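You operate a simulated robot arm through the tools that you are given. There is no shell and no other tool. Be economical: measure what you need, move in short steps, check, and stop when the job is done.

You are at the controls of a simulated robot arm. One attempt, no reset.

TASK
Shim the transfer plate until the meter shows no gap, and snug the wing screw.
Fine: slacken the screw, draw the old shim out, push in the one shim of the size shown; leave the crank. The line stays locked off, the carriage on its prop.

It is judged by the outcome, as a careful person would: the job done as asked, and still so three seconds after it is handed in. It fails if anything else is knocked over, pushed out of place, dropped, spilled or broken.

THE ROBOT
A 7-joint arm with a two-finger parallel gripper, fixed in place. Base frame: the origin is at the foot of the arm, x ahead of it, y to its left, z up. Units: mm, degrees, N and s.
With the tool pointing down near the work surface it reaches from about 120 to 540 mm from the base axis. Its first joint turns from -66.0 to 66.0 degrees. Payload 2.4 kg.
The tool frame sits at the grasp point between the pads (the TCP): z along the fingers, y along the line on which they close. The tips reach 30 mm beyond it. The gripper opens to 94 mm. The fingers are 28 mm wide and 10 mm thick; the gripper's body (50 by 96 mm) begins 55 mm behind the TCP.
Orientation is that of the tool frame in the base frame, as a unit quaternion [x, y, z, w]. With the fingers straight down and closing along the base's y, the tool's x points along the base's -x, its y along +y and its z along -z.

THE INTERFACE
- The arm moves only by the tool nudge_tool. Its argument "series" is a list of rows, each a list of 7 numbers: the shift along the base's x, y, z in m, then the turn, a rotation vector about the base's x, y, z in degrees, then the closure in counts, from 0 (fully open) to 255 (shut). In form: [[x, y, z, rx, ry, rz, hand], ...]. A call has 1 to 12 rows; each row is the pose to reach, as a shift and turn from the pose commanded when the call began. A row lasts 0.2 s, in which the tool goes at most 50 mm and 8.6 degrees; a call with a longer step from one row to the next is refused whole, and so is a gripper value outside its range. Where a pose cannot be reached the arm comes as near as it can. A force on the tool above 40 N (or 10 N above the force at the start of the call, whichever is more), or a blocked arm, ends the call early, and 0.2 s more pass. Each finger travels about 153 mm/s and halts on what it meets, pressing with about 37 N; the grip force reading is that of the motor and also rises with nothing between the fingers. The clock runs only during rows and for 0.2 s after the last one: add rows that repeat a pose to give the fingers time. The reply holds the time, the measured pose of the TCP, the force on the tool along the base axes, the opening and the grip force, in the units named above and with some noise.
- Cameras (640 x 400 px; columns grow to the right, rows downward): "scene" is fixed at [35.3, 481.9, 1459.1]; the picture's right is [-0.79, -0.61, 0.00], its down [-0.32, 0.41, -0.85] and it looks along [0.52, -0.67, -0.52] (base axes); focal length 362 px, centre (320, 200). "wrist" rides on the gripper at [-37, 0, -58] in the tool frame; the picture's right is [0.00, -1.00, 0.00], its down [0.97, 0.00, -0.24] and it looks along [0.24, 0.00, 0.97] (tool axes); focal length 218 px, centre (320, 200). There is no depth. A picture from a camera that has moved, and an enlarged one, comes with that camera's place and axes in the base frame and with its lens. The place of the scene camera against the robot may be out by one fixed shift of up to 18 mm in any direction.
- get_image(camera): a new picture of that camera. The clock stands still meanwhile.
- enlarge(camera, box): a new picture of the part [left, top, right, bottom] of that camera's present view, enlarged. The clock stands still meanwhile.
- sign_off(): hands the job in; it is judged then, once.

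Go step by step. Nothing tells you positions but the pictures and the camera data: compare them with the known pose of the tool, close in by small moves and look again before you grip or let go. The budget is 120 turns and 68 pictures, counting those below and the enlarged ones. Unless the task says otherwise, let go and move clear before handing in, and close with one line.

The tools are called after "Call:" as name(argument=value, ...) on one line, values as JSON. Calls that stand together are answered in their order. nudge_tool: Moves the arm, as the interface text tells. Its arguments: {"type":"object","properties":{"series":{"type":"array","items":{"type":"array","items":{"type":"number"}}}},"required":["series"]} The other tools are called the same way: get_image (camera) takes a picture; enlarge (camera, box) takes an enlarged picture of a part of a camera's view; sign_off () hands the job in.

At the start:

```text
clock: 0.0
eef_pos: [425.3, -152.7, 1141.9]
tcp_rot: [0.0, 1.0, 0.0, -0.001]
ft_force: [0.5, -0.5, -0.3]
width: 94.1
grip_force: 0.1
```

scene: 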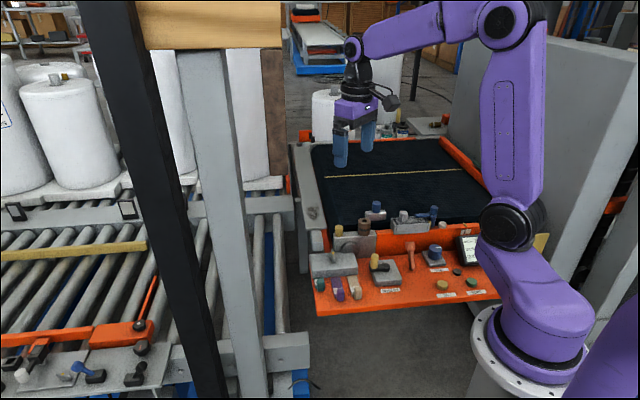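
wrist: 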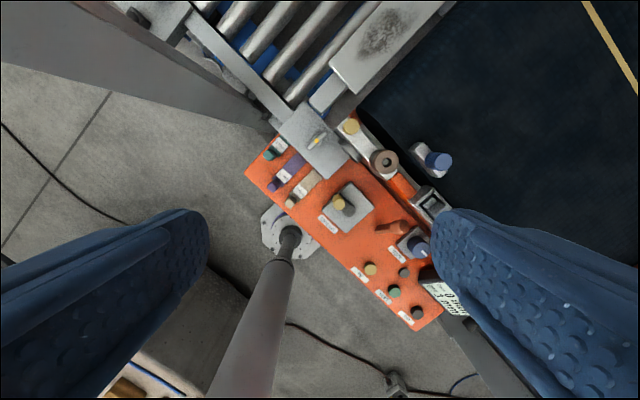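

I see an orange control panel with shims, screw and a meter, next to a belt table. I'll look closer at it.

Call:
enlarge(camera="scene", box=[300, 190, 500, 315])

Call:
enlarge(camera="wrist", box=[240, 90, 480, 340])

```text
3.20 times, centred on (400, 252) of scene
camera zoom: at [35.3, 481.9, 1459.1], right [-0.79, -0.61, 0.0], down [-0.32, 0.41, -0.85], along [0.52, -0.67, -0.52], focal length 1157 px, centre (64, 32)
```

zoom: 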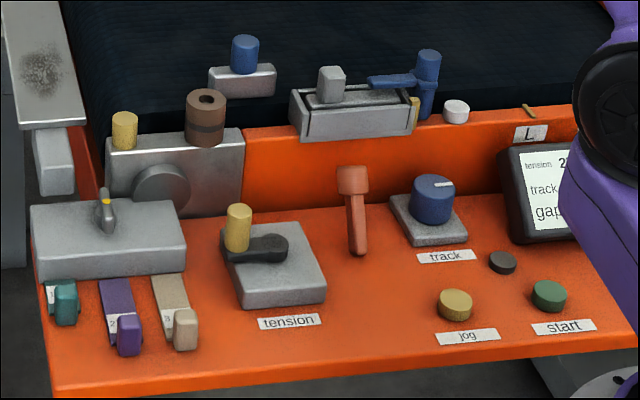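

```text
1.60 times, centred on (360, 215) of wrist
camera zoom: at [461.9, -152.4, 1199.5], right [0.0, -1.0, 0.0], down [-0.97, 0.0, 0.24], along [-0.24, 0.0, -0.97], focal length 349 px, centre (256, 176)
```

zoom: 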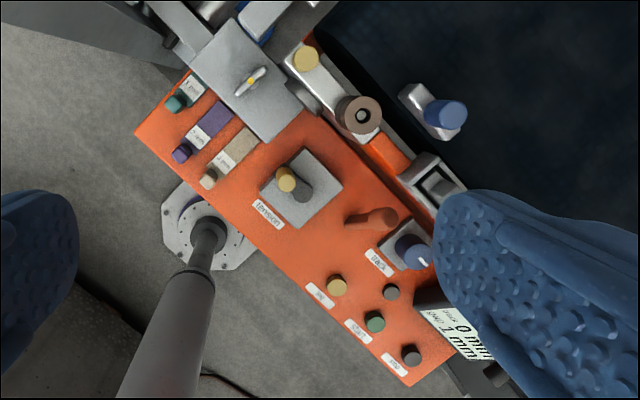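

The panel is at about z=775 by triangulation, the wing screw at about (474,-146,810), and the shims lie in front of its block. I'll move above them for a closer view.

Call:
nudge_tool(series=[[0.01, 0.02, -0.04, 0, 0, 0, 0], [0.02, 0.04, -0.08, 0, 0, 0, 0], [0.03, 0.05, -0.12, 0, 0, 0, 0], [0.03, 0.05, -0.15, 0, 0, 0, 0]])

Call:
get_image(camera="wrist")

Call:
enlarge(camera="scene", box=[440, 220, 500, 270])

Call:
enlarge(camera="scene", box=[300, 220, 380, 310])

```text
clock: 1.0
eef_pos: [455.0, -104.1, 991.7]
tcp_rot: [0.0, 1.0, 0.0, 0.001]
ft_force: [-0.1, -0.8, -0.2]
width: 93.9
grip_force: 0.0
```

```text
63 pictures are left
camera wrist: at [492.2, -103.6, 1049.8], right [0.0, -1.0, 0.0], down [-0.97, 0.0, 0.24], along [-0.24, 0.0, -0.97], focal length 218 px, centre (320, 200)
```

wrist: 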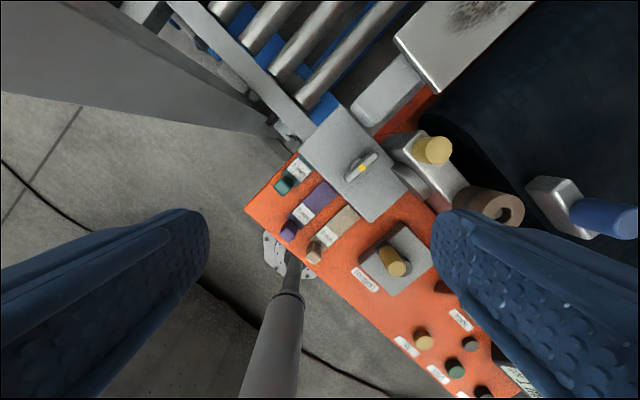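

```text
8.00 times, centred on (470, 245) of scene
camera zoom: at [35.3, 481.9, 1459.1], right [-0.79, -0.61, 0.0], down [-0.32, 0.41, -0.85], along [0.52, -0.67, -0.52], focal length 2893 px, centre (-880, -160)
```

zoom: 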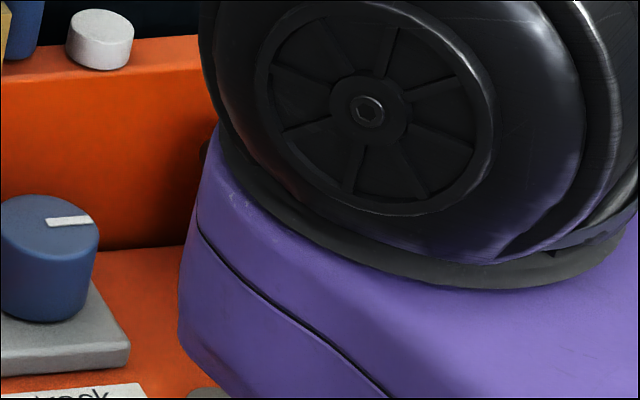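

```text
4.44 times, centred on (340, 265) of scene
camera zoom: at [35.3, 481.9, 1459.1], right [-0.79, -0.61, 0.0], down [-0.32, 0.41, -0.85], along [0.52, -0.67, -0.52], focal length 1607 px, centre (231, -89)
```

zoom: 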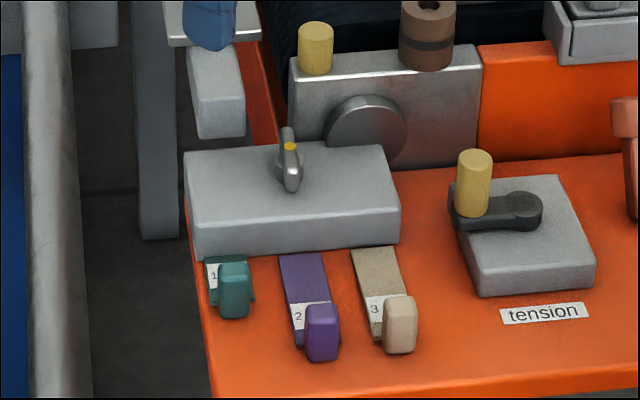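

The teal shim "1" sits deeper (in use), and 2 and 3 are drawn out; the station is rotated by 45°. Next I turn the tool by -45° and look at the meter.

Call:
nudge_tool(series=[[-0.03, -0.035, 0.01, 0, 0, -7.5, 0], [-0.06, -0.07, 0.01, 0, 0, -15, 0], [-0.09, -0.105, 0.01, 0, 0, -22.5, 0], [-0.12, -0.14, 0.01, 0, 0, -30, 0], [-0.15, -0.18, 0.01, 0, 0, -37.5, 0], [-0.18, -0.21, 0.01, 0, 0, -45, 0], [-0.193, -0.228, 0.01, 0, 0, -45, 0]])

Call:
get_image(camera="wrist")

```text
clock: 2.6
eef_pos: [261.5, -332.4, 999.8]
tcp_rot: [0.383, 0.924, 0.0, 0.0]
ft_force: [-0.1, -1.0, -0.8]
width: 94.0
grip_force: 0.0
```

```text
60 pictures are left
camera wrist: at [288.0, -356.3, 1058.9], right [-0.71, -0.71, 0.0], down [-0.69, 0.69, 0.24], along [-0.17, 0.17, -0.97], focal length 218 px, centre (320, 200)
```

wrist: 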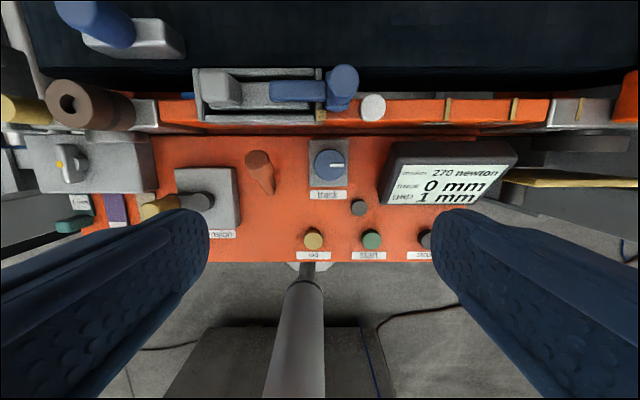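

The meter reads gap 1 mm with shim 1 in. Now I go above the wing screw for a closer view.

Call:
nudge_tool(series=[[0.035, 0.031, -0.0, 0, 0, 0, 0], [0.07, 0.062, -0.0, 0, 0, 0, 0], [0.105, 0.093, -0.02, 0, 0, 0, 0], [0.14, 0.124, -0.04, 0, 0, 0, 0], [0.175, 0.155, -0.06, 0, 0, 0, 0], [0.2, 0.186, -0.08, 0, 0, 0, 0], [0.2, 0.186, -0.1, 0, 0, 0, 0]])

Call:
get_image(camera="wrist")

```text
refused: row 3 steps farther than a row can; nothing moved
```

```text
59 pictures are left
camera wrist: at [288.0, -356.3, 1058.9], right [-0.71, -0.71, 0.0], down [-0.69, 0.69, 0.24], along [-0.17, 0.17, -0.97], focal length 218 px, centre (320, 200)
```

wrist: 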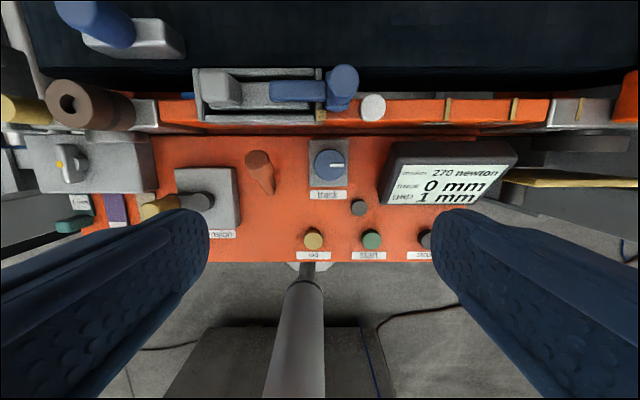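

One step was too long, so nothing moved. I repeat the same move with shorter steps.

Call:
nudge_tool(series=[[0.03, 0.028, 0, 0, 0, 0, 0], [0.06, 0.056, 0, 0, 0, 0, 0], [0.09, 0.084, -0.01, 0, 0, 0, 0], [0.12, 0.112, -0.02, 0, 0, 0, 0], [0.15, 0.14, -0.04, 0, 0, 0, 0], [0.18, 0.166, -0.06, 0, 0, 0, 0], [0.2, 0.186, -0.08, 0, 0, 0, 0], [0.2, 0.186, -0.1, 0, 0, 0, 0]])

Call:
get_image(camera="wrist")

```text
clock: 4.4
eef_pos: [461.8, -145.6, 900.5]
tcp_rot: [0.383, 0.924, 0.0, 0.001]
ft_force: [-0.3, 0.3, -0.7]
width: 94.1
grip_force: 0.1
```

```text
58 pictures are left
camera wrist: at [489.1, -170.9, 959.4], right [-0.71, -0.71, 0.0], down [-0.69, 0.69, 0.24], along [-0.17, 0.17, -0.97], focal length 218 px, centre (320, 200)
```

wrist: 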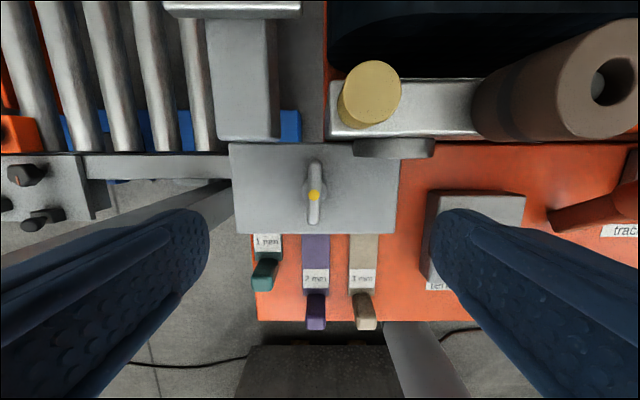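

The wing screw is at about (470.5,-147.5) with its top at z≈821, wings along the insertion direction. I narrow the gripper, line up above it and check.

Call:
nudge_tool(series=[[0.0087, -0.0019, -0.01, 0, 0, 0, 150], [0.0087, -0.0019, -0.03, 0, 0, 0, 163], [0.0087, -0.0019, -0.03, 0, 0, 0, 163]])

Call:
get_image(camera="wrist")

Call:
enlarge(camera="scene", box=[300, 190, 400, 310])

```text
clock: 5.2
eef_pos: [471.2, -146.8, 872.1]
tcp_rot: [0.383, 0.924, 0.0, 0.0]
ft_force: [0.7, -0.1, -0.1]
width: 34.0
grip_force: 0.1
```

```text
57 pictures are left
camera wrist: at [496.9, -173.3, 930.4], right [-0.71, -0.71, 0.0], down [-0.69, 0.69, 0.24], along [-0.17, 0.17, -0.97], focal length 218 px, centre (320, 200)
```

wrist: 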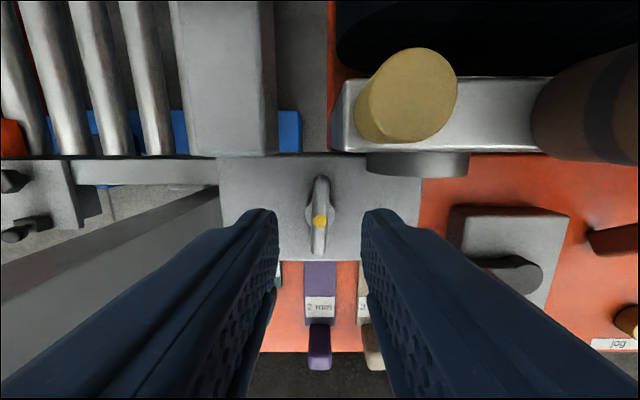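

```text
3.33 times, centred on (350, 250) of scene
camera zoom: at [35.3, 481.9, 1459.1], right [-0.79, -0.61, 0.0], down [-0.32, 0.41, -0.85], along [0.52, -0.67, -0.52], focal length 1205 px, centre (220, 33)
```

zoom: 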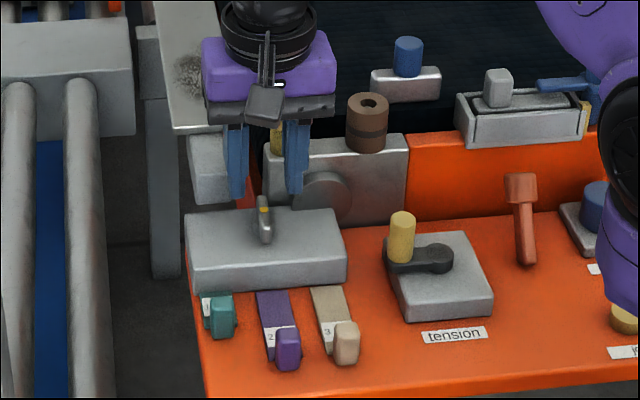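

The fingers straddle the wing. I descend and grip it.

Call:
nudge_tool(series=[[-0.0005, 0, -0.015, 0, 0, 0, 163], [-0.001, 0.0005, -0.028, 0, 0, 0, 163], [-0.001, 0.0005, -0.034, 0, 0, 0, 163], [-0.001, 0.0005, -0.034, 0, 0, 0, 255], [-0.001, 0.0005, -0.034, 0, 0, 0, 255]])

Call:
get_image(camera="wrist")

```text
clock: 6.4
eef_pos: [470.0, -145.9, 836.8]
tcp_rot: [0.383, 0.924, 0.0, 0.0]
ft_force: [0.0, -0.1, -4.4]
width: 9.1
grip_force: 42.7
```

```text
55 pictures are left
camera wrist: at [496.0, -172.4, 895.4], right [-0.71, -0.71, 0.0], down [-0.69, 0.69, 0.24], along [-0.17, 0.17, -0.97], focal length 218 px, centre (320, 200)
```

wrist: 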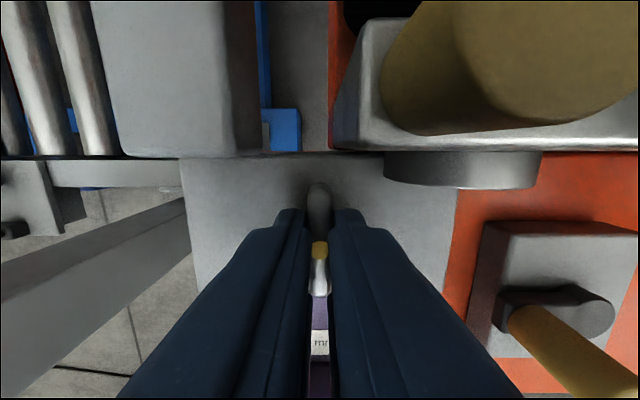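

It's gripped (9 mm). I turn counter-clockwise to slacken.

Call:
nudge_tool(series=[[0, 0, 0, 0, 0, 8, 255], [0, 0, 0, 0, 0, 16, 255], [0, 0, 0, 0, 0, 24, 255], [0, 0, 0, 0, 0, 32, 255], [0, 0, 0, 0, 0, 40, 255], [0, 0, 0, 0, 0, 40, 255]])

Call:
get_image(camera="wrist")

```text
clock: 7.8
eef_pos: [469.1, -146.6, 836.7]
tcp_rot: [0.043, 0.999, 0.001, 0.001]
ft_force: [4.6, -11.2, 0.2]
width: 8.9
grip_force: 42.6
```

```text
54 pictures are left
camera wrist: at [506.4, -149.9, 895.4], right [-0.09, -1.0, 0.0], down [-0.97, 0.08, 0.24], along [-0.24, 0.02, -0.97], focal length 218 px, centre (320, 200)
```

wrist: 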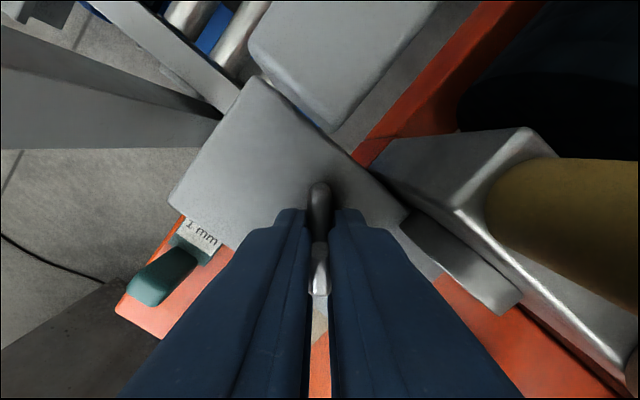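

The screw follows. I continue to about 90°.

Call:
nudge_tool(series=[[0, -0.0005, 0, 0, 0, 8, 255], [0, -0.0008, 0, 0, 0, 16, 255], [0, -0.0008, 0, 0, 0, 24, 255], [0, -0.0008, 0, 0, 0, 32, 255], [0, -0.0008, 0, 0, 0, 40, 255], [0, -0.0008, 0, 0, 0, 48, 255], [0, -0.0008, 0, 0, 0, 48, 255]])

Call:
enlarge(camera="scene", box=[300, 190, 400, 310])

```text
clock: 9.4
eef_pos: [470.4, -147.5, 835.6]
tcp_rot: [-0.368, 0.93, 0.0, 0.001]
ft_force: [9.6, -17.6, -22.1]
width: 8.9
grip_force: 43.0
```

```text
3.33 times, centred on (350, 250) of scene
camera zoom: at [35.8, 481.4, 1459.3], right [-0.79, -0.61, 0.0], down [-0.32, 0.41, -0.85], along [0.52, -0.67, -0.52], focal length 1205 px, centre (220, 33)
```

zoom: 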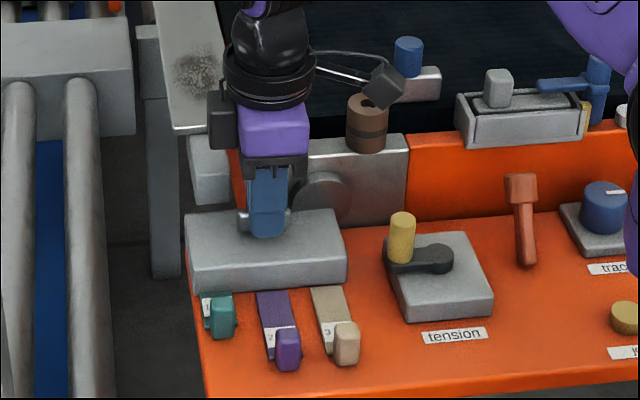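

About 88° turned, with forces rising a little, perhaps near a stop. I open, rise and look.

Call:
nudge_tool(series=[[0, 0, 0, 0, 0, 0, 190], [0, 0, 0, 0, 0, 0, 175], [0, 0, 0.02, 0, 0, 0, 163], [0, 0, 0.06, 0, 0, 0, 163], [0, 0, 0.1, 0, 0, 0, 100], [0, 0, 0.1, 0, 0, 0, 0], [0, 0, 0.1, 0, 0, 0, 0]])

Call:
get_image(camera="wrist")

```text
clock: 11.0
eef_pos: [469.0, -146.9, 937.6]
tcp_rot: [-0.367, 0.93, 0.001, 0.001]
ft_force: [0.0, 0.1, -0.4]
width: 94.1
grip_force: 0.0
```

```text
52 pictures are left
camera wrist: at [495.9, -122.2, 995.5], right [0.68, -0.73, 0.0], down [-0.71, -0.66, 0.24], along [-0.18, -0.16, -0.97], focal length 218 px, centre (320, 200)
```

wrist: 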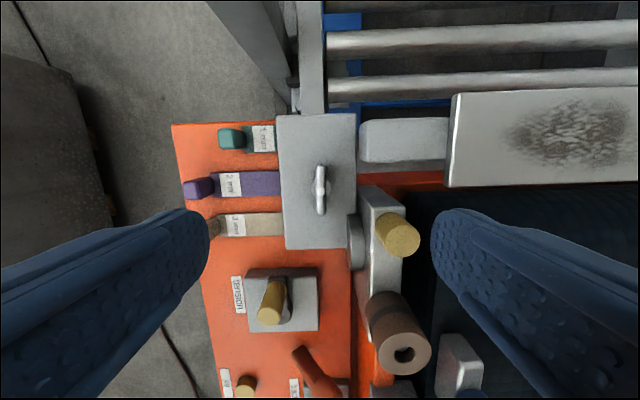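

Call:
enlarge(camera="wrist", box=[220, 100, 380, 260])

Call:
enlarge(camera="scene", box=[320, 230, 370, 290])

```text
2.50 times, centred on (300, 180) of wrist
camera zoom: at [495.9, -122.2, 995.5], right [0.68, -0.73, 0.0], down [-0.71, -0.66, 0.24], along [-0.18, -0.16, -0.97], focal length 546 px, centre (370, 250)
```

zoom: 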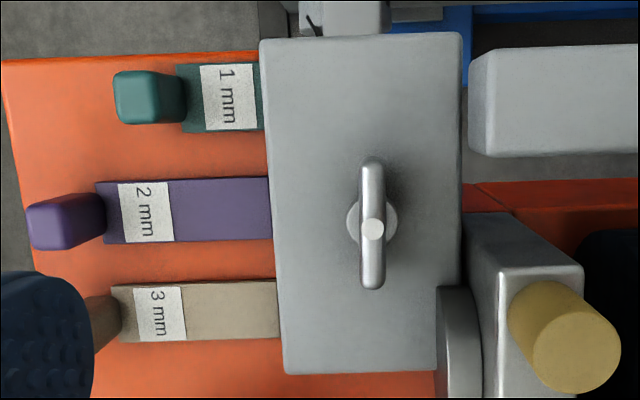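

```text
6.67 times, centred on (345, 260) of scene
camera zoom: at [35.3, 481.9, 1459.1], right [-0.79, -0.61, 0.0], down [-0.32, 0.41, -0.85], along [0.52, -0.67, -0.52], focal length 2411 px, centre (153, -200)
```

zoom: 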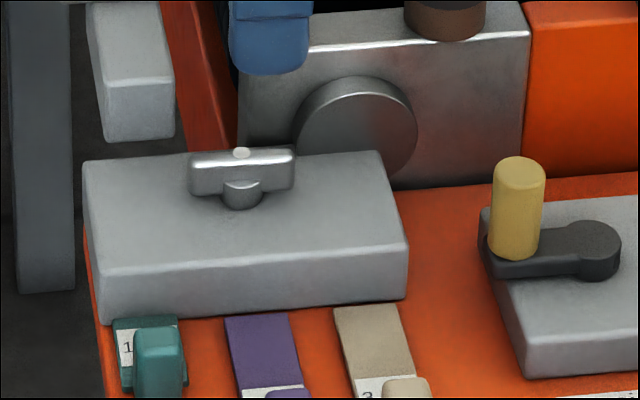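

The wing's dot went from yellow to white: slackened. Next I go above the teal tab at about (445,-59), turning the tool back to -45°.

Call:
nudge_tool(series=[[0, 0.008, 0, 0, 0, -8, 100], [-0.002, 0.016, 0, 0, 0, -16, 163], [-0.004, 0.024, 0, 0, 0, -24, 163], [-0.006, 0.032, 0, 0, 0, -32, 163], [-0.008, 0.04, 0, 0, 0, -40, 163], [-0.01, 0.048, -0.01, 0, 0, -48, 163], [-0.012, 0.056, -0.02, 0, 0, -56, 163], [-0.015, 0.064, -0.03, 0, 0, -64, 163], [-0.018, 0.072, -0.04, 0, 0, -72, 163], [-0.021, 0.08, -0.05, 0, 0, -80, 163], [-0.024, 0.088, -0.065, 0, 0, -88, 163], [-0.024, 0.088, -0.07, 0, 0, -88, 163]])

Call:
get_image(camera="wrist")

Call:
enlarge(camera="scene", box=[300, 200, 380, 310])

```text
clock: 13.6
eef_pos: [444.9, -58.9, 867.5]
tcp_rot: [0.384, 0.923, 0.0, 0.0]
ft_force: [0.0, -0.1, -0.1]
width: 33.9
grip_force: 0.0
```

```text
49 pictures are left
camera wrist: at [471.6, -84.6, 925.4], right [-0.71, -0.71, 0.0], down [-0.69, 0.69, 0.24], along [-0.17, 0.17, -0.97], focal length 218 px, centre (320, 200)
```

wrist: 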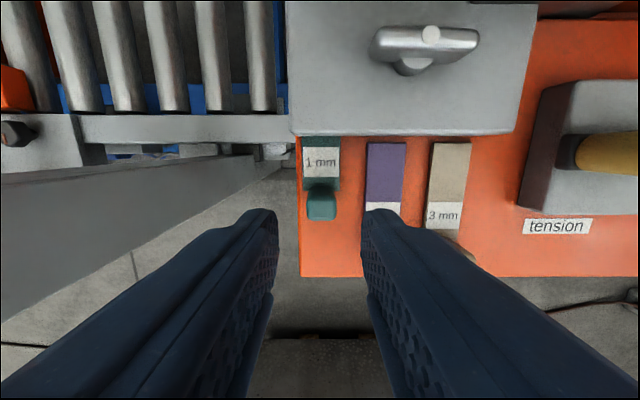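

```text
3.64 times, centred on (340, 255) of scene
camera zoom: at [35.3, 481.9, 1459.1], right [-0.79, -0.61, 0.0], down [-0.32, 0.41, -0.85], along [0.52, -0.67, -0.52], focal length 1315 px, centre (247, 0)
```

zoom: 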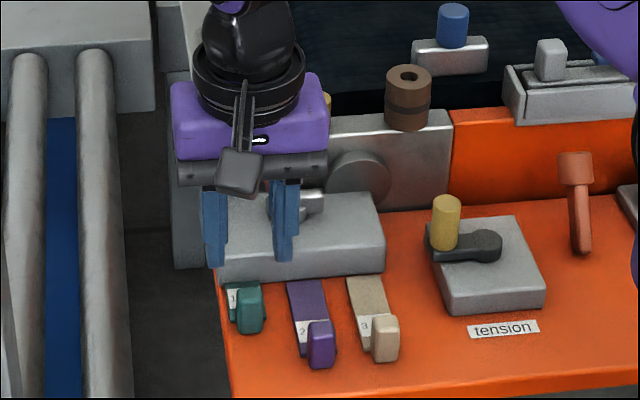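

The tab is centred between the fingers. I descend around it.

Call:
nudge_tool(series=[[0, 0, -0.02, 0, 0, 0, 163], [0, 0, -0.04, 0, 0, 0, 163], [0, 0, -0.05, 0, 0, 0, 163], [0, 0, -0.054, 0, 0, 0, 163]])

Call:
get_image(camera="wrist")

Call:
enlarge(camera="scene", box=[320, 230, 380, 310])

```text
clock: 14.6
eef_pos: [445.9, -59.7, 812.3]
tcp_rot: [0.383, 0.924, 0.0, 0.0]
ft_force: [1.0, 0.0, 0.8]
width: 34.1
grip_force: 0.1
```

```text
47 pictures are left
camera wrist: at [472.6, -84.5, 870.9], right [-0.71, -0.71, 0.0], down [-0.69, 0.69, 0.24], along [-0.17, 0.17, -0.97], focal length 218 px, centre (320, 200)
```

wrist: 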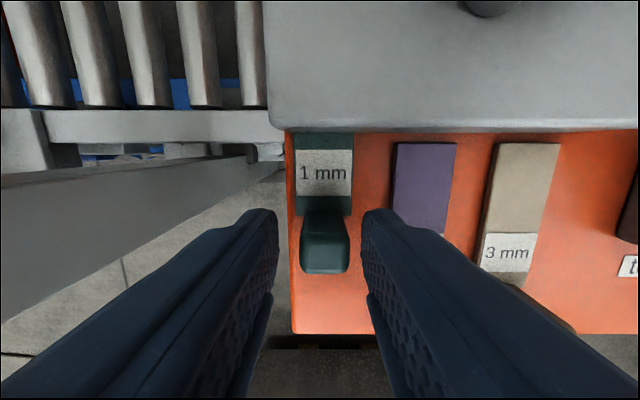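

```text
5.00 times, centred on (350, 270) of scene
camera zoom: at [35.3, 481.9, 1459.1], right [-0.79, -0.61, 0.0], down [-0.32, 0.41, -0.85], along [0.52, -0.67, -0.52], focal length 1808 px, centre (170, -150)
```

zoom: 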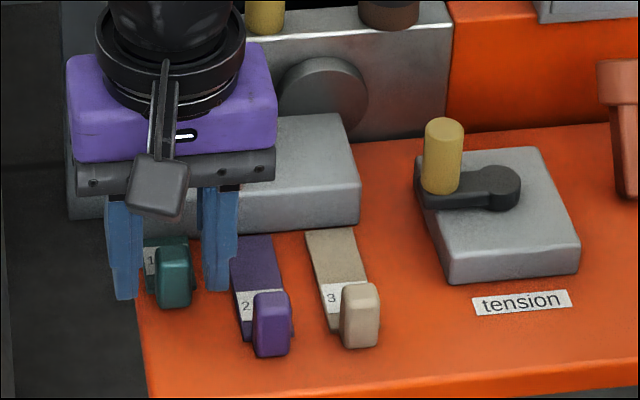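

I shift 2 mm toward the tab's centre and close.

Call:
nudge_tool(series=[[-0.0014, -0.0014, 0, 0, 0, 0, 163], [-0.0014, -0.0014, 0, 0, 0, 0, 220], [-0.0014, -0.0014, 0, 0, 0, 0, 255], [-0.0014, -0.0014, 0, 0, 0, 0, 255]])

```text
clock: 15.6
eef_pos: [445.8, -60.5, 812.6]
tcp_rot: [0.382, 0.924, 0.0, 0.001]
ft_force: [4.7, 5.7, -8.9]
width: 17.9
grip_force: 45.1
```

It holds at 18 mm. I pull straight out in small steps.

Call:
nudge_tool(series=[[-0.004, 0.004, 0, 0, 0, 0, 255], [-0.008, 0.008, 0, 0, 0, 0, 255], [-0.012, 0.012, 0, 0, 0, 0, 255], [-0.016, 0.016, 0, 0, 0, 0, 255], [-0.02, 0.02, 0, 0, 0, 0, 255], [-0.024, 0.024, 0, 0, 0, 0, 255], [-0.0255, 0.0255, 0, 0, 0, 0, 255]])

Call:
get_image(camera="wrist")

Call:
enlarge(camera="scene", box=[320, 230, 380, 310])

```text
clock: 16.4
eef_pos: [434.5, -48.4, 812.0]
tcp_rot: [0.381, 0.925, 0.0, 0.0]
ft_force: [2.4, 4.7, -9.4]
width: 17.8
grip_force: 44.8
stopped in row 3: the force on the tool passed its limit (the readings are from after the stop); the commanded pose is now the measured one
```

```text
45 pictures are left
camera wrist: at [460.2, -74.2, 871.2], right [-0.71, -0.71, 0.0], down [-0.69, 0.68, 0.24], along [-0.17, 0.17, -0.97], focal length 218 px, centre (320, 200)
```

wrist: 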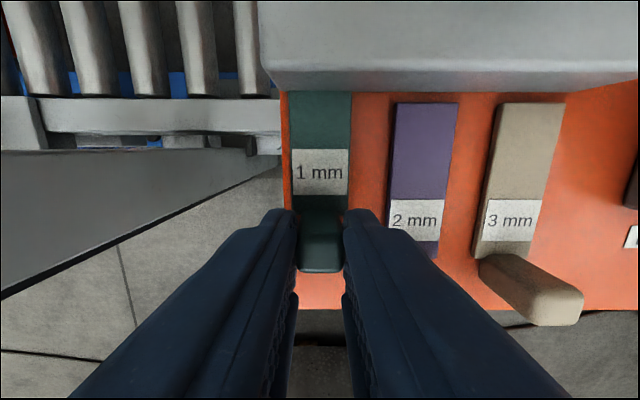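

```text
5.00 times, centred on (350, 270) of scene
camera zoom: at [35.5, 481.9, 1459.1], right [-0.79, -0.61, 0.0], down [-0.32, 0.41, -0.85], along [0.52, -0.67, -0.52], focal length 1808 px, centre (170, -150)
```

zoom: 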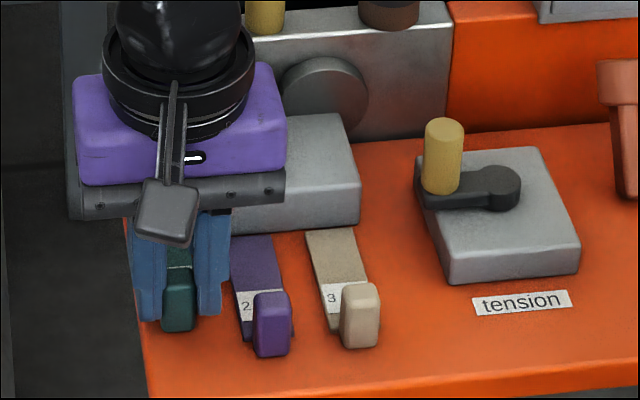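

It came out about 16 mm and then hit the force limit; about 20 mm remain. I continue more slowly.

Call:
nudge_tool(series=[[-0.0012, 0.0012, 0, 0, 0, 0, 255], [-0.0024, 0.0024, 0, 0, 0, 0, 255], [-0.0036, 0.0036, 0, 0, 0, 0, 255], [-0.0048, 0.0048, 0, 0, 0, 0, 255], [-0.006, 0.006, 0, 0, 0, 0, 255], [-0.0072, 0.0072, 0, 0, 0, 0, 255]])

```text
clock: 17.8
eef_pos: [426.0, -42.3, 811.9]
tcp_rot: [0.382, 0.924, 0.0, 0.0]
ft_force: [5.3, 5.0, -34.4]
width: 17.6
grip_force: 45.0
```

The tool is being pulled down at -34 N, so I lower slightly to relieve it.

Call:
nudge_tool(series=[[0, 0, -0.0006, 0, 0, 0, 255], [0, 0, -0.0012, 0, 0, 0, 255]])

Call:
get_image(camera="wrist")

```text
clock: 18.4
eef_pos: [426.7, -40.9, 812.5]
tcp_rot: [0.382, 0.924, -0.001, 0.001]
ft_force: [4.6, 4.5, 1.6]
width: 17.8
grip_force: 44.9
```

```text
43 pictures are left
camera wrist: at [453.0, -67.1, 871.2], right [-0.71, -0.71, 0.0], down [-0.69, 0.68, 0.24], along [-0.17, 0.17, -0.97], focal length 218 px, centre (320, 200)
```

wrist: 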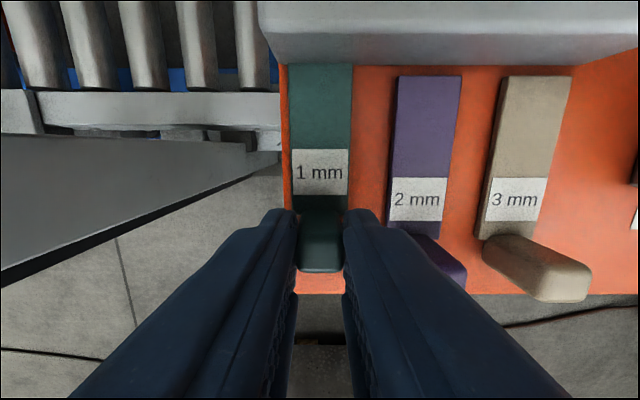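

The shim is about 6 mm short of clearing the block; 12 mm more will match the others.

Call:
nudge_tool(series=[[-0.0015, 0.0015, 0, 0, 0, 0, 255], [-0.003, 0.003, -0.0002, 0, 0, 0, 255], [-0.0045, 0.0045, -0.0004, 0, 0, 0, 255], [-0.006, 0.006, -0.0006, 0, 0, 0, 255], [-0.0075, 0.0075, -0.0006, 0, 0, 0, 255], [-0.0085, 0.0085, -0.0006, 0, 0, 0, 255], [-0.0085, 0.0085, -0.0006, 0, 0, 0, 255]])

Call:
get_image(camera="wrist")

Call:
enlarge(camera="scene", box=[320, 230, 380, 310])

```text
clock: 20.0
eef_pos: [418.5, -32.7, 811.1]
tcp_rot: [0.382, 0.924, 0.0, 0.002]
ft_force: [7.5, 3.6, 24.7]
width: 17.9
grip_force: 45.0
```

```text
42 pictures are left
camera wrist: at [444.3, -58.6, 870.6], right [-0.71, -0.71, 0.0], down [-0.69, 0.69, 0.24], along [-0.17, 0.17, -0.97], focal length 218 px, centre (320, 200)
```

wrist: 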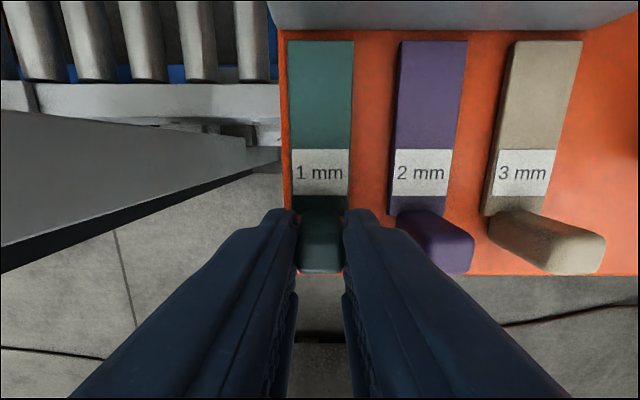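

```text
5.00 times, centred on (350, 270) of scene
camera zoom: at [35.1, 482.0, 1459.1], right [-0.79, -0.61, 0.0], down [-0.32, 0.41, -0.85], along [0.52, -0.67, -0.52], focal length 1808 px, centre (170, -150)
```

zoom: 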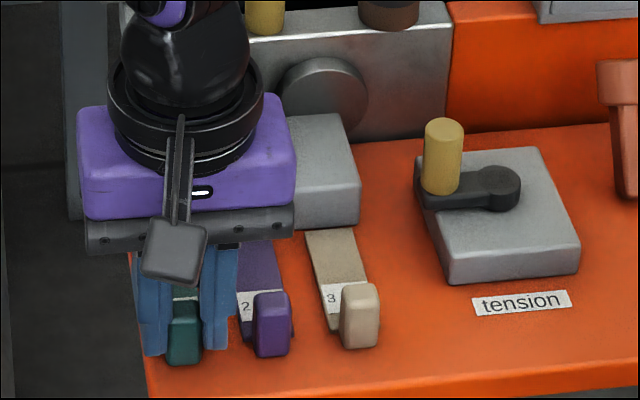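

Shim 1 is level with the others and clear of the block. I release, rise and go to look at the meter.

Call:
nudge_tool(series=[[0, 0, 0.0006, 0, 0, 0, 255], [0, 0, 0.0006, 0, 0, 0, 190], [0, 0, 0.0006, 0, 0, 0, 170], [0, 0, 0.03, 0, 0, 0, 163], [0, 0, 0.06, 0, 0, 0, 163], [0, 0, 0.1, 0, 0, 0, 163], [-0.015, -0.02, 0.14, 0, 0, 0, 100], [-0.03, -0.05, 0.17, 0, 0, 0, 0], [-0.05, -0.09, 0.19, 0, 0, 0, 0], [-0.07, -0.13, 0.19, 0, 0, 0, 0], [-0.09, -0.17, 0.19, 0, 0, 0, 0], [-0.1, -0.2, 0.19, 0, 0, 0, 0]])

Call:
get_image(camera="wrist")

```text
clock: 22.6
eef_pos: [317.9, -233.4, 1002.9]
tcp_rot: [0.381, 0.925, 0.0, 0.0]
ft_force: [0.5, 1.0, 0.1]
width: 93.9
grip_force: 0.0
```

```text
40 pictures are left
camera wrist: at [343.3, -259.2, 1061.2], right [-0.7, -0.71, 0.0], down [-0.69, 0.68, 0.24], along [-0.17, 0.17, -0.97], focal length 218 px, centre (320, 200)
```

wrist: 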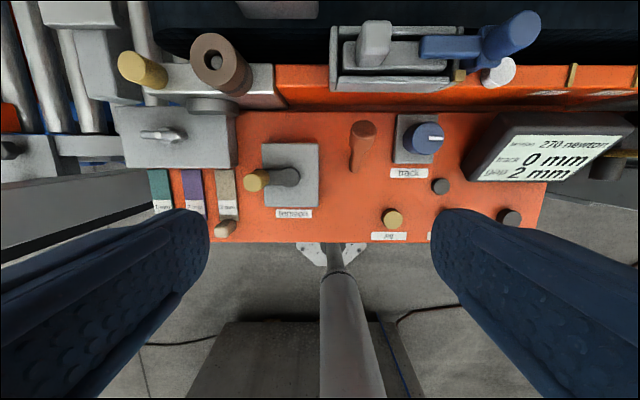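

The gap now shows 2 mm, so shim 2 (purple) goes in. I move above its tab at about (387.5,-63.6).

Call:
nudge_tool(series=[[0.015, 0.035, 0, 0, 0, 0, 60], [0.03, 0.07, -0.01, 0, 0, 0, 120], [0.045, 0.105, -0.03, 0, 0, 0, 163], [0.06, 0.14, -0.05, 0, 0, 0, 163], [0.0696, 0.1698, -0.07, 0, 0, 0, 163], [0.0696, 0.1698, -0.1, 0, 0, 0, 163], [0.0696, 0.1698, -0.133, 0, 0, 0, 163], [0.0696, 0.1698, -0.133, 0, 0, 0, 163]])

Call:
get_image(camera="wrist")

```text
clock: 24.4
eef_pos: [389.0, -65.0, 869.4]
tcp_rot: [0.381, 0.924, -0.001, 0.001]
ft_force: [1.3, 0.2, 0.2]
width: 34.1
grip_force: 0.0
```

```text
39 pictures are left
camera wrist: at [414.5, -90.8, 927.6], right [-0.71, -0.71, 0.0], down [-0.69, 0.69, 0.24], along [-0.17, 0.17, -0.97], focal length 218 px, centre (320, 200)
```

wrist: 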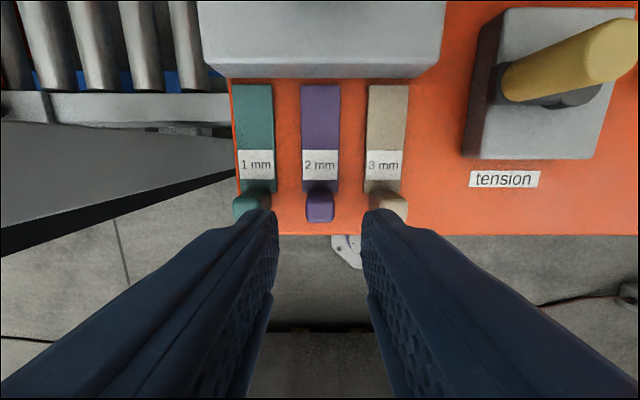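

Purple is centred. I narrow the opening to 28 mm and descend.

Call:
nudge_tool(series=[[-0.001, 0.001, -0.02, 0, 0, 0, 179], [-0.001, 0.001, -0.035, 0, 0, 0, 179], [-0.001, 0.001, -0.048, 0, 0, 0, 179], [-0.001, 0.001, -0.057, 0, 0, 0, 179]])

Call:
get_image(camera="wrist")

```text
clock: 25.4
eef_pos: [385.5, -63.1, 810.2]
tcp_rot: [0.382, 0.924, 0.0, 0.0]
ft_force: [0.0, -0.4, 0.4]
width: 28.1
grip_force: 0.1
```

```text
38 pictures are left
camera wrist: at [412.7, -87.6, 869.8], right [-0.71, -0.71, 0.0], down [-0.69, 0.69, 0.24], along [-0.17, 0.17, -0.97], focal length 218 px, centre (320, 200)
```

wrist: 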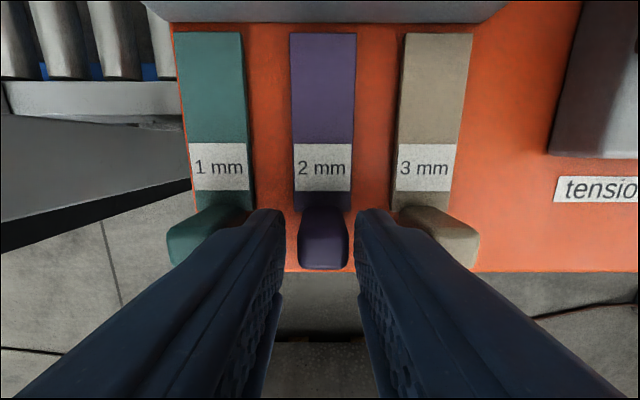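

Call:
nudge_tool(series=[[-0.0007, -0.0007, 0.001, 0, 0, 0, 179], [-0.0007, -0.0007, 0.001, 0, 0, 0, 230], [-0.0007, -0.0007, 0.001, 0, 0, 0, 255], [-0.0007, -0.0007, 0.001, 0, 0, 0, 255]])

Call:
get_image(camera="wrist")

```text
clock: 26.4
eef_pos: [385.4, -62.0, 811.3]
tcp_rot: [0.382, 0.924, 0.0, 0.0]
ft_force: [-1.7, -0.9, -11.6]
width: 17.6
grip_force: 45.0
```

```text
37 pictures are left
camera wrist: at [411.7, -88.0, 870.4], right [-0.71, -0.71, 0.0], down [-0.69, 0.69, 0.24], along [-0.17, 0.17, -0.97], focal length 218 px, centre (320, 200)
```

wrist: 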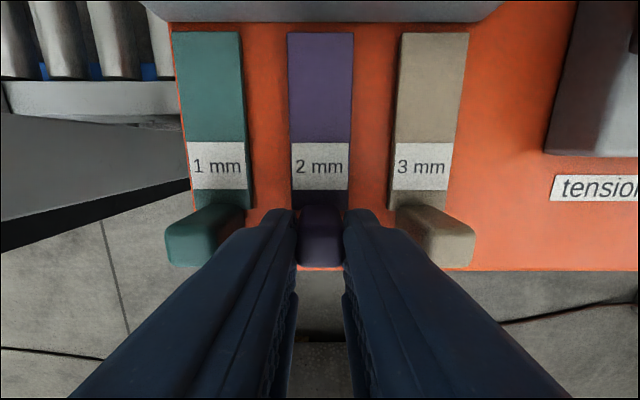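

Gripped. I push it in slowly along the slot.

Call:
nudge_tool(series=[[0.0014, -0.0014, 0, 0, 0, 0, 255], [0.0028, -0.0028, 0, 0, 0, 0, 255], [0.0042, -0.0042, 0, 0, 0, 0, 255], [0.0056, -0.0056, 0, 0, 0, 0, 255], [0.007, -0.007, 0, 0, 0, 0, 255], [0.0084, -0.0084, 0, 0, 0, 0, 255], [0.0098, -0.0098, 0, 0, 0, 0, 255], [0.0112, -0.0112, 0, 0, 0, 0, 255], [0.0112, -0.0112, 0, 0, 0, 0, 255]])

```text
clock: 28.4
eef_pos: [396.5, -74.2, 812.3]
tcp_rot: [0.381, 0.924, -0.001, 0.0]
ft_force: [0.1, 1.6, -36.6]
width: 18.0
grip_force: 45.4
```

The vertical pull is building, so I ease down 1 mm and continue.

Call:
nudge_tool(series=[[0, 0, -0.0006, 0, 0, 0, 255], [0, 0, -0.0012, 0, 0, 0, 255], [0.0014, -0.0014, -0.0013, 0, 0, 0, 255], [0.0028, -0.0028, -0.0014, 0, 0, 0, 255], [0.0042, -0.0042, -0.0015, 0, 0, 0, 255], [0.0056, -0.0056, -0.0016, 0, 0, 0, 255], [0.007, -0.007, -0.0017, 0, 0, 0, 255], [0.007, -0.007, -0.0017, 0, 0, 0, 255]])

Call:
get_image(camera="wrist")

```text
clock: 30.2
eef_pos: [404.2, -82.4, 810.9]
tcp_rot: [0.382, 0.924, 0.0, 0.001]
ft_force: [-2.4, -2.3, 38.6]
width: 17.8
grip_force: 45.0
```

```text
36 pictures are left
camera wrist: at [430.9, -107.4, 869.9], right [-0.71, -0.71, 0.0], down [-0.69, 0.69, 0.24], along [-0.17, 0.17, -0.97], focal length 218 px, centre (320, 200)
```

wrist: 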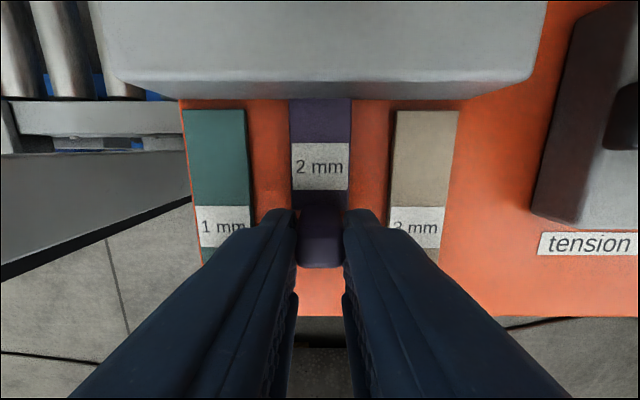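

It's going in; the remaining travel is about 12 mm. I raise 0.6 mm to relieve the force and continue.

Call:
nudge_tool(series=[[0, 0, 0.0006, 0, 0, 0, 255], [0.0014, -0.0014, 0.0006, 0, 0, 0, 255], [0.0028, -0.0028, 0.0006, 0, 0, 0, 255], [0.0042, -0.0042, 0.0006, 0, 0, 0, 255], [0.0056, -0.0056, 0.0006, 0, 0, 0, 255], [0.007, -0.007, 0.0006, 0, 0, 0, 255], [0.0078, -0.0078, 0.0006, 0, 0, 0, 255], [0.0078, -0.0078, 0.0006, 0, 0, 0, 255]])

Call:
get_image(camera="wrist")

```text
clock: 32.0
eef_pos: [412.8, -88.9, 809.5]
tcp_rot: [0.382, 0.924, 0.001, 0.0]
ft_force: [-0.1, -0.1, 1.6]
width: 17.7
grip_force: 44.8
```

```text
35 pictures are left
camera wrist: at [438.2, -114.5, 869.6], right [-0.71, -0.71, 0.0], down [-0.69, 0.69, 0.24], along [-0.17, 0.17, -0.97], focal length 218 px, centre (320, 200)
```

wrist: 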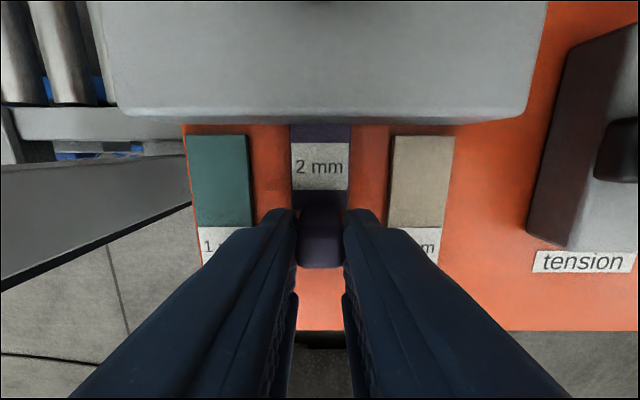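

It's at about the depth shim 1 had (38–39 mm). I add 1 mm, release and check the meter.

Call:
nudge_tool(series=[[0.0007, -0.0007, 0, 0, 0, 0, 255], [0.0007, -0.0007, 0, 0, 0, 0, 255], [0.0007, -0.0007, 0, 0, 0, 0, 190], [0.0007, -0.0007, 0, 0, 0, 0, 179], [0.0007, -0.0007, 0.03, 0, 0, 0, 179], [0.0007, -0.0007, 0.07, 0, 0, 0, 179], [0.0007, -0.0007, 0.11, 0, 0, 0, 120], [-0.01, -0.03, 0.14, 0, 0, 0, 60], [-0.03, -0.06, 0.17, 0, 0, 0, 0], [-0.05, -0.09, 0.19, 0, 0, 0, 0], [-0.07, -0.12, 0.19, 0, 0, 0, 0], [-0.09, -0.145, 0.19, 0, 0, 0, 0]])

Call:
get_image(camera="wrist")

```text
clock: 34.6
eef_pos: [320.5, -235.9, 1000.6]
tcp_rot: [0.381, 0.925, -0.001, 0.0]
ft_force: [-0.7, -0.2, -0.1]
width: 93.9
grip_force: 0.0
```

```text
34 pictures are left
camera wrist: at [346.9, -260.7, 1059.8], right [-0.7, -0.71, 0.0], down [-0.69, 0.68, 0.24], along [-0.17, 0.17, -0.97], focal length 218 px, centre (320, 200)
```

wrist: 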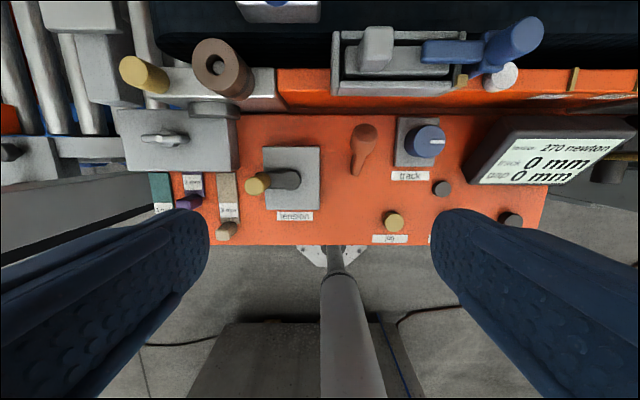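

Gap 0 mm. Now I return above the wing screw with the tool turned to +43° to tighten it.

Call:
nudge_tool(series=[[0.014, 0.008, 0, 0, 0, 8, 60], [0.028, 0.016, 0, 0, 0, 16, 120], [0.042, 0.024, 0, 0, 0, 24, 163], [0.056, 0.032, 0, 0, 0, 32, 163], [0.07, 0.04, 0, 0, 0, 40, 163], [0.084, 0.048, 0, 0, 0, 48, 163], [0.098, 0.056, 0, 0, 0, 56, 163], [0.112, 0.064, -0.01, 0, 0, 64, 163], [0.126, 0.072, -0.03, 0, 0, 72, 163], [0.14, 0.08, -0.06, 0, 0, 80, 163], [0.1495, 0.089, -0.1, 0, 0, 88, 163], [0.1495, 0.089, -0.125, 0, 0, 88, 163]])

Call:
get_image(camera="wrist")

```text
clock: 37.2
eef_pos: [470.4, -146.9, 876.3]
tcp_rot: [-0.369, 0.929, 0.0, 0.0]
ft_force: [0.4, -0.1, 0.0]
width: 33.8
grip_force: 0.1
```

```text
33 pictures are left
camera wrist: at [497.3, -119.7, 934.7], right [0.69, -0.73, 0.0], down [-0.71, -0.67, 0.24], along [-0.17, -0.16, -0.97], focal length 218 px, centre (320, 200)
```

wrist: 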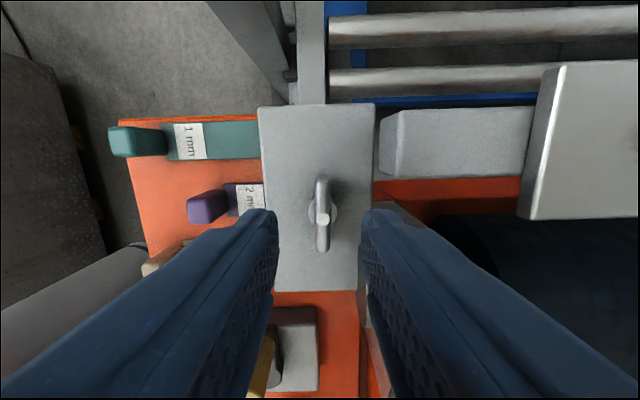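

The wing is centred. I narrow a bit, descend and grip.

Call:
nudge_tool(series=[[0, 0, -0.01, 0, 0, 0, 190], [0, 0, -0.024, 0, 0, 0, 190], [0, 0, -0.034, 0, 0, 0, 190], [0, 0, -0.038, 0, 0, 0, 190], [0, 0, -0.038, 0, 0, 0, 255], [0, 0, -0.038, 0, 0, 0, 255]])

```text
clock: 38.6
eef_pos: [472.3, -143.8, 837.1]
tcp_rot: [-0.367, 0.93, -0.001, 0.001]
ft_force: [6.6, -6.3, -5.4]
width: 8.8
grip_force: 42.8
```

Call:
nudge_tool(series=[[0, 0, 0, 0, 0, -8, 255], [0, 0, 0, 0, 0, -16, 255], [0, 0, 0, 0, 0, -24, 255], [0, 0, 0, 0, 0, -32, 255], [0, 0, 0, 0, 0, -40, 255], [0, 0, 0, 0, 0, -40, 255]])

```text
clock: 40.0
eef_pos: [473.1, -147.1, 838.2]
tcp_rot: [-0.026, 1.0, -0.001, 0.003]
ft_force: [9.6, -18.6, 17.1]
width: 8.9
grip_force: 42.5
```

It turns with the hand. I continue clockwise to the snug position.

Call:
nudge_tool(series=[[0, -0.0006, 0.0002, 0, 0, -8, 255], [0, -0.0008, 0.0003, 0, 0, -16, 255], [0, -0.0008, 0.0003, 0, 0, -24, 255], [0, -0.0008, 0.0003, 0, 0, -32, 255], [0, -0.0008, 0.0003, 0, 0, -40, 255], [0, -0.0008, 0.0003, 0, 0, -48, 255], [0, -0.0008, 0.0003, 0, 0, -48, 255]])

Call:
enlarge(camera="wrist", box=[270, 160, 370, 320])

```text
clock: 41.6
eef_pos: [472.3, -148.4, 837.5]
tcp_rot: [0.384, 0.923, 0.0, 0.002]
ft_force: [1.6, -28.9, 6.6]
width: 9.3
grip_force: 43.1
```

```text
2.50 times, centred on (320, 240) of wrist
camera zoom: at [497.9, -174.7, 897.0], right [-0.71, -0.7, 0.0], down [-0.68, 0.69, 0.24], along [-0.16, 0.17, -0.97], focal length 546 px, centre (320, 100)
```

zoom: 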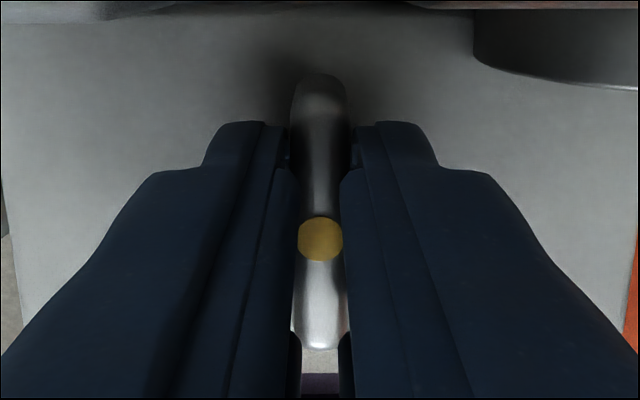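

The dot is yellow again, the screw back at its snug angle. I release, rise and check the screw and meter.

Call:
nudge_tool(series=[[0, -0.0006, 0, 0, 0, 0, 255], [0, -0.0006, 0, 0, 0, 0, 200], [0, -0.0006, 0, 0, 0, 0, 190], [0, -0.0006, 0.03, 0, 0, 0, 180], [0, -0.0006, 0.07, 0, 0, 0, 163], [0, -0.0006, 0.11, 0, 0, 0, 100], [-0.02, -0.02, 0.14, 0, 0, 0, 0], [-0.05, -0.04, 0.165, 0, 0, 0, 0], [-0.08, -0.06, 0.165, 0, 0, 0, 0], [-0.11, -0.08, 0.165, 0, 0, 0, 0], [-0.14, -0.09, 0.165, 0, 0, 0, 0]])

Call:
get_image(camera="wrist")

Call:
enlarge(camera="wrist", box=[100, 90, 260, 250])

Call:
enlarge(camera="scene", box=[300, 190, 500, 315])

```text
clock: 44.0
eef_pos: [331.4, -236.1, 1001.7]
tcp_rot: [0.383, 0.924, -0.001, 0.0]
ft_force: [0.2, 0.3, 0.1]
width: 94.0
grip_force: 0.0
```

```text
31 pictures are left
camera wrist: at [358.1, -261.8, 1061.6], right [-0.71, -0.71, 0.0], down [-0.69, 0.68, 0.24], along [-0.17, 0.17, -0.97], focal length 218 px, centre (320, 200)
```

wrist: 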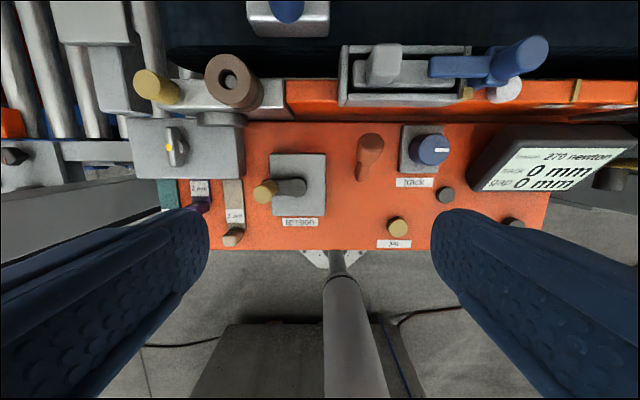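

```text
2.50 times, centred on (180, 170) of wrist
camera zoom: at [358.1, -261.8, 1061.6], right [-0.71, -0.71, 0.0], down [-0.69, 0.68, 0.24], along [-0.17, 0.17, -0.97], focal length 546 px, centre (670, 275)
```

zoom: 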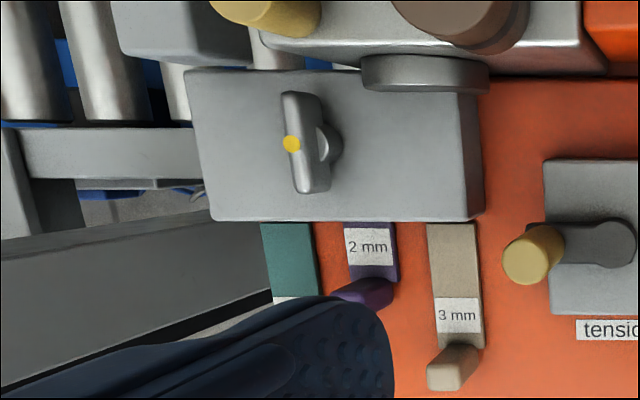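

```text
3.20 times, centred on (400, 252) of scene
camera zoom: at [35.3, 481.9, 1459.1], right [-0.79, -0.61, 0.0], down [-0.32, 0.41, -0.85], along [0.52, -0.67, -0.52], focal length 1157 px, centre (64, 32)
```

zoom: 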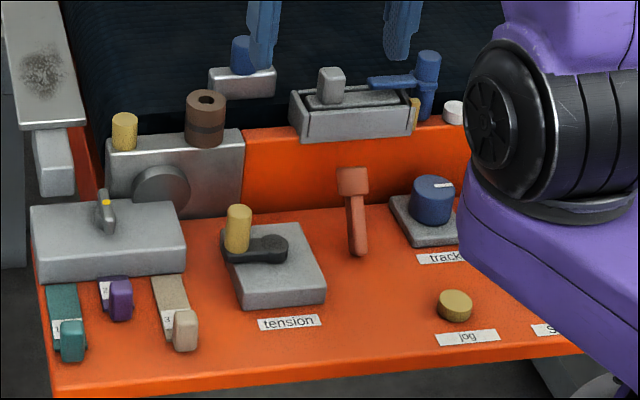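

The meter shows gap 0 mm and the 2 mm shim is in. The screw is back at its snug angle with the yellow mark, shim 1 is out in the row beside 3, and nothing else has moved. The arm is clear, so I hand in.

Call:
sign_off()

```text
The job is handed in.
```

The 1 mm shim is out and the 2 mm shim is in; the meter reads 0 mm gap, the wing screw is back at its snug mark, and I left the crank, lock-off and prop alone.
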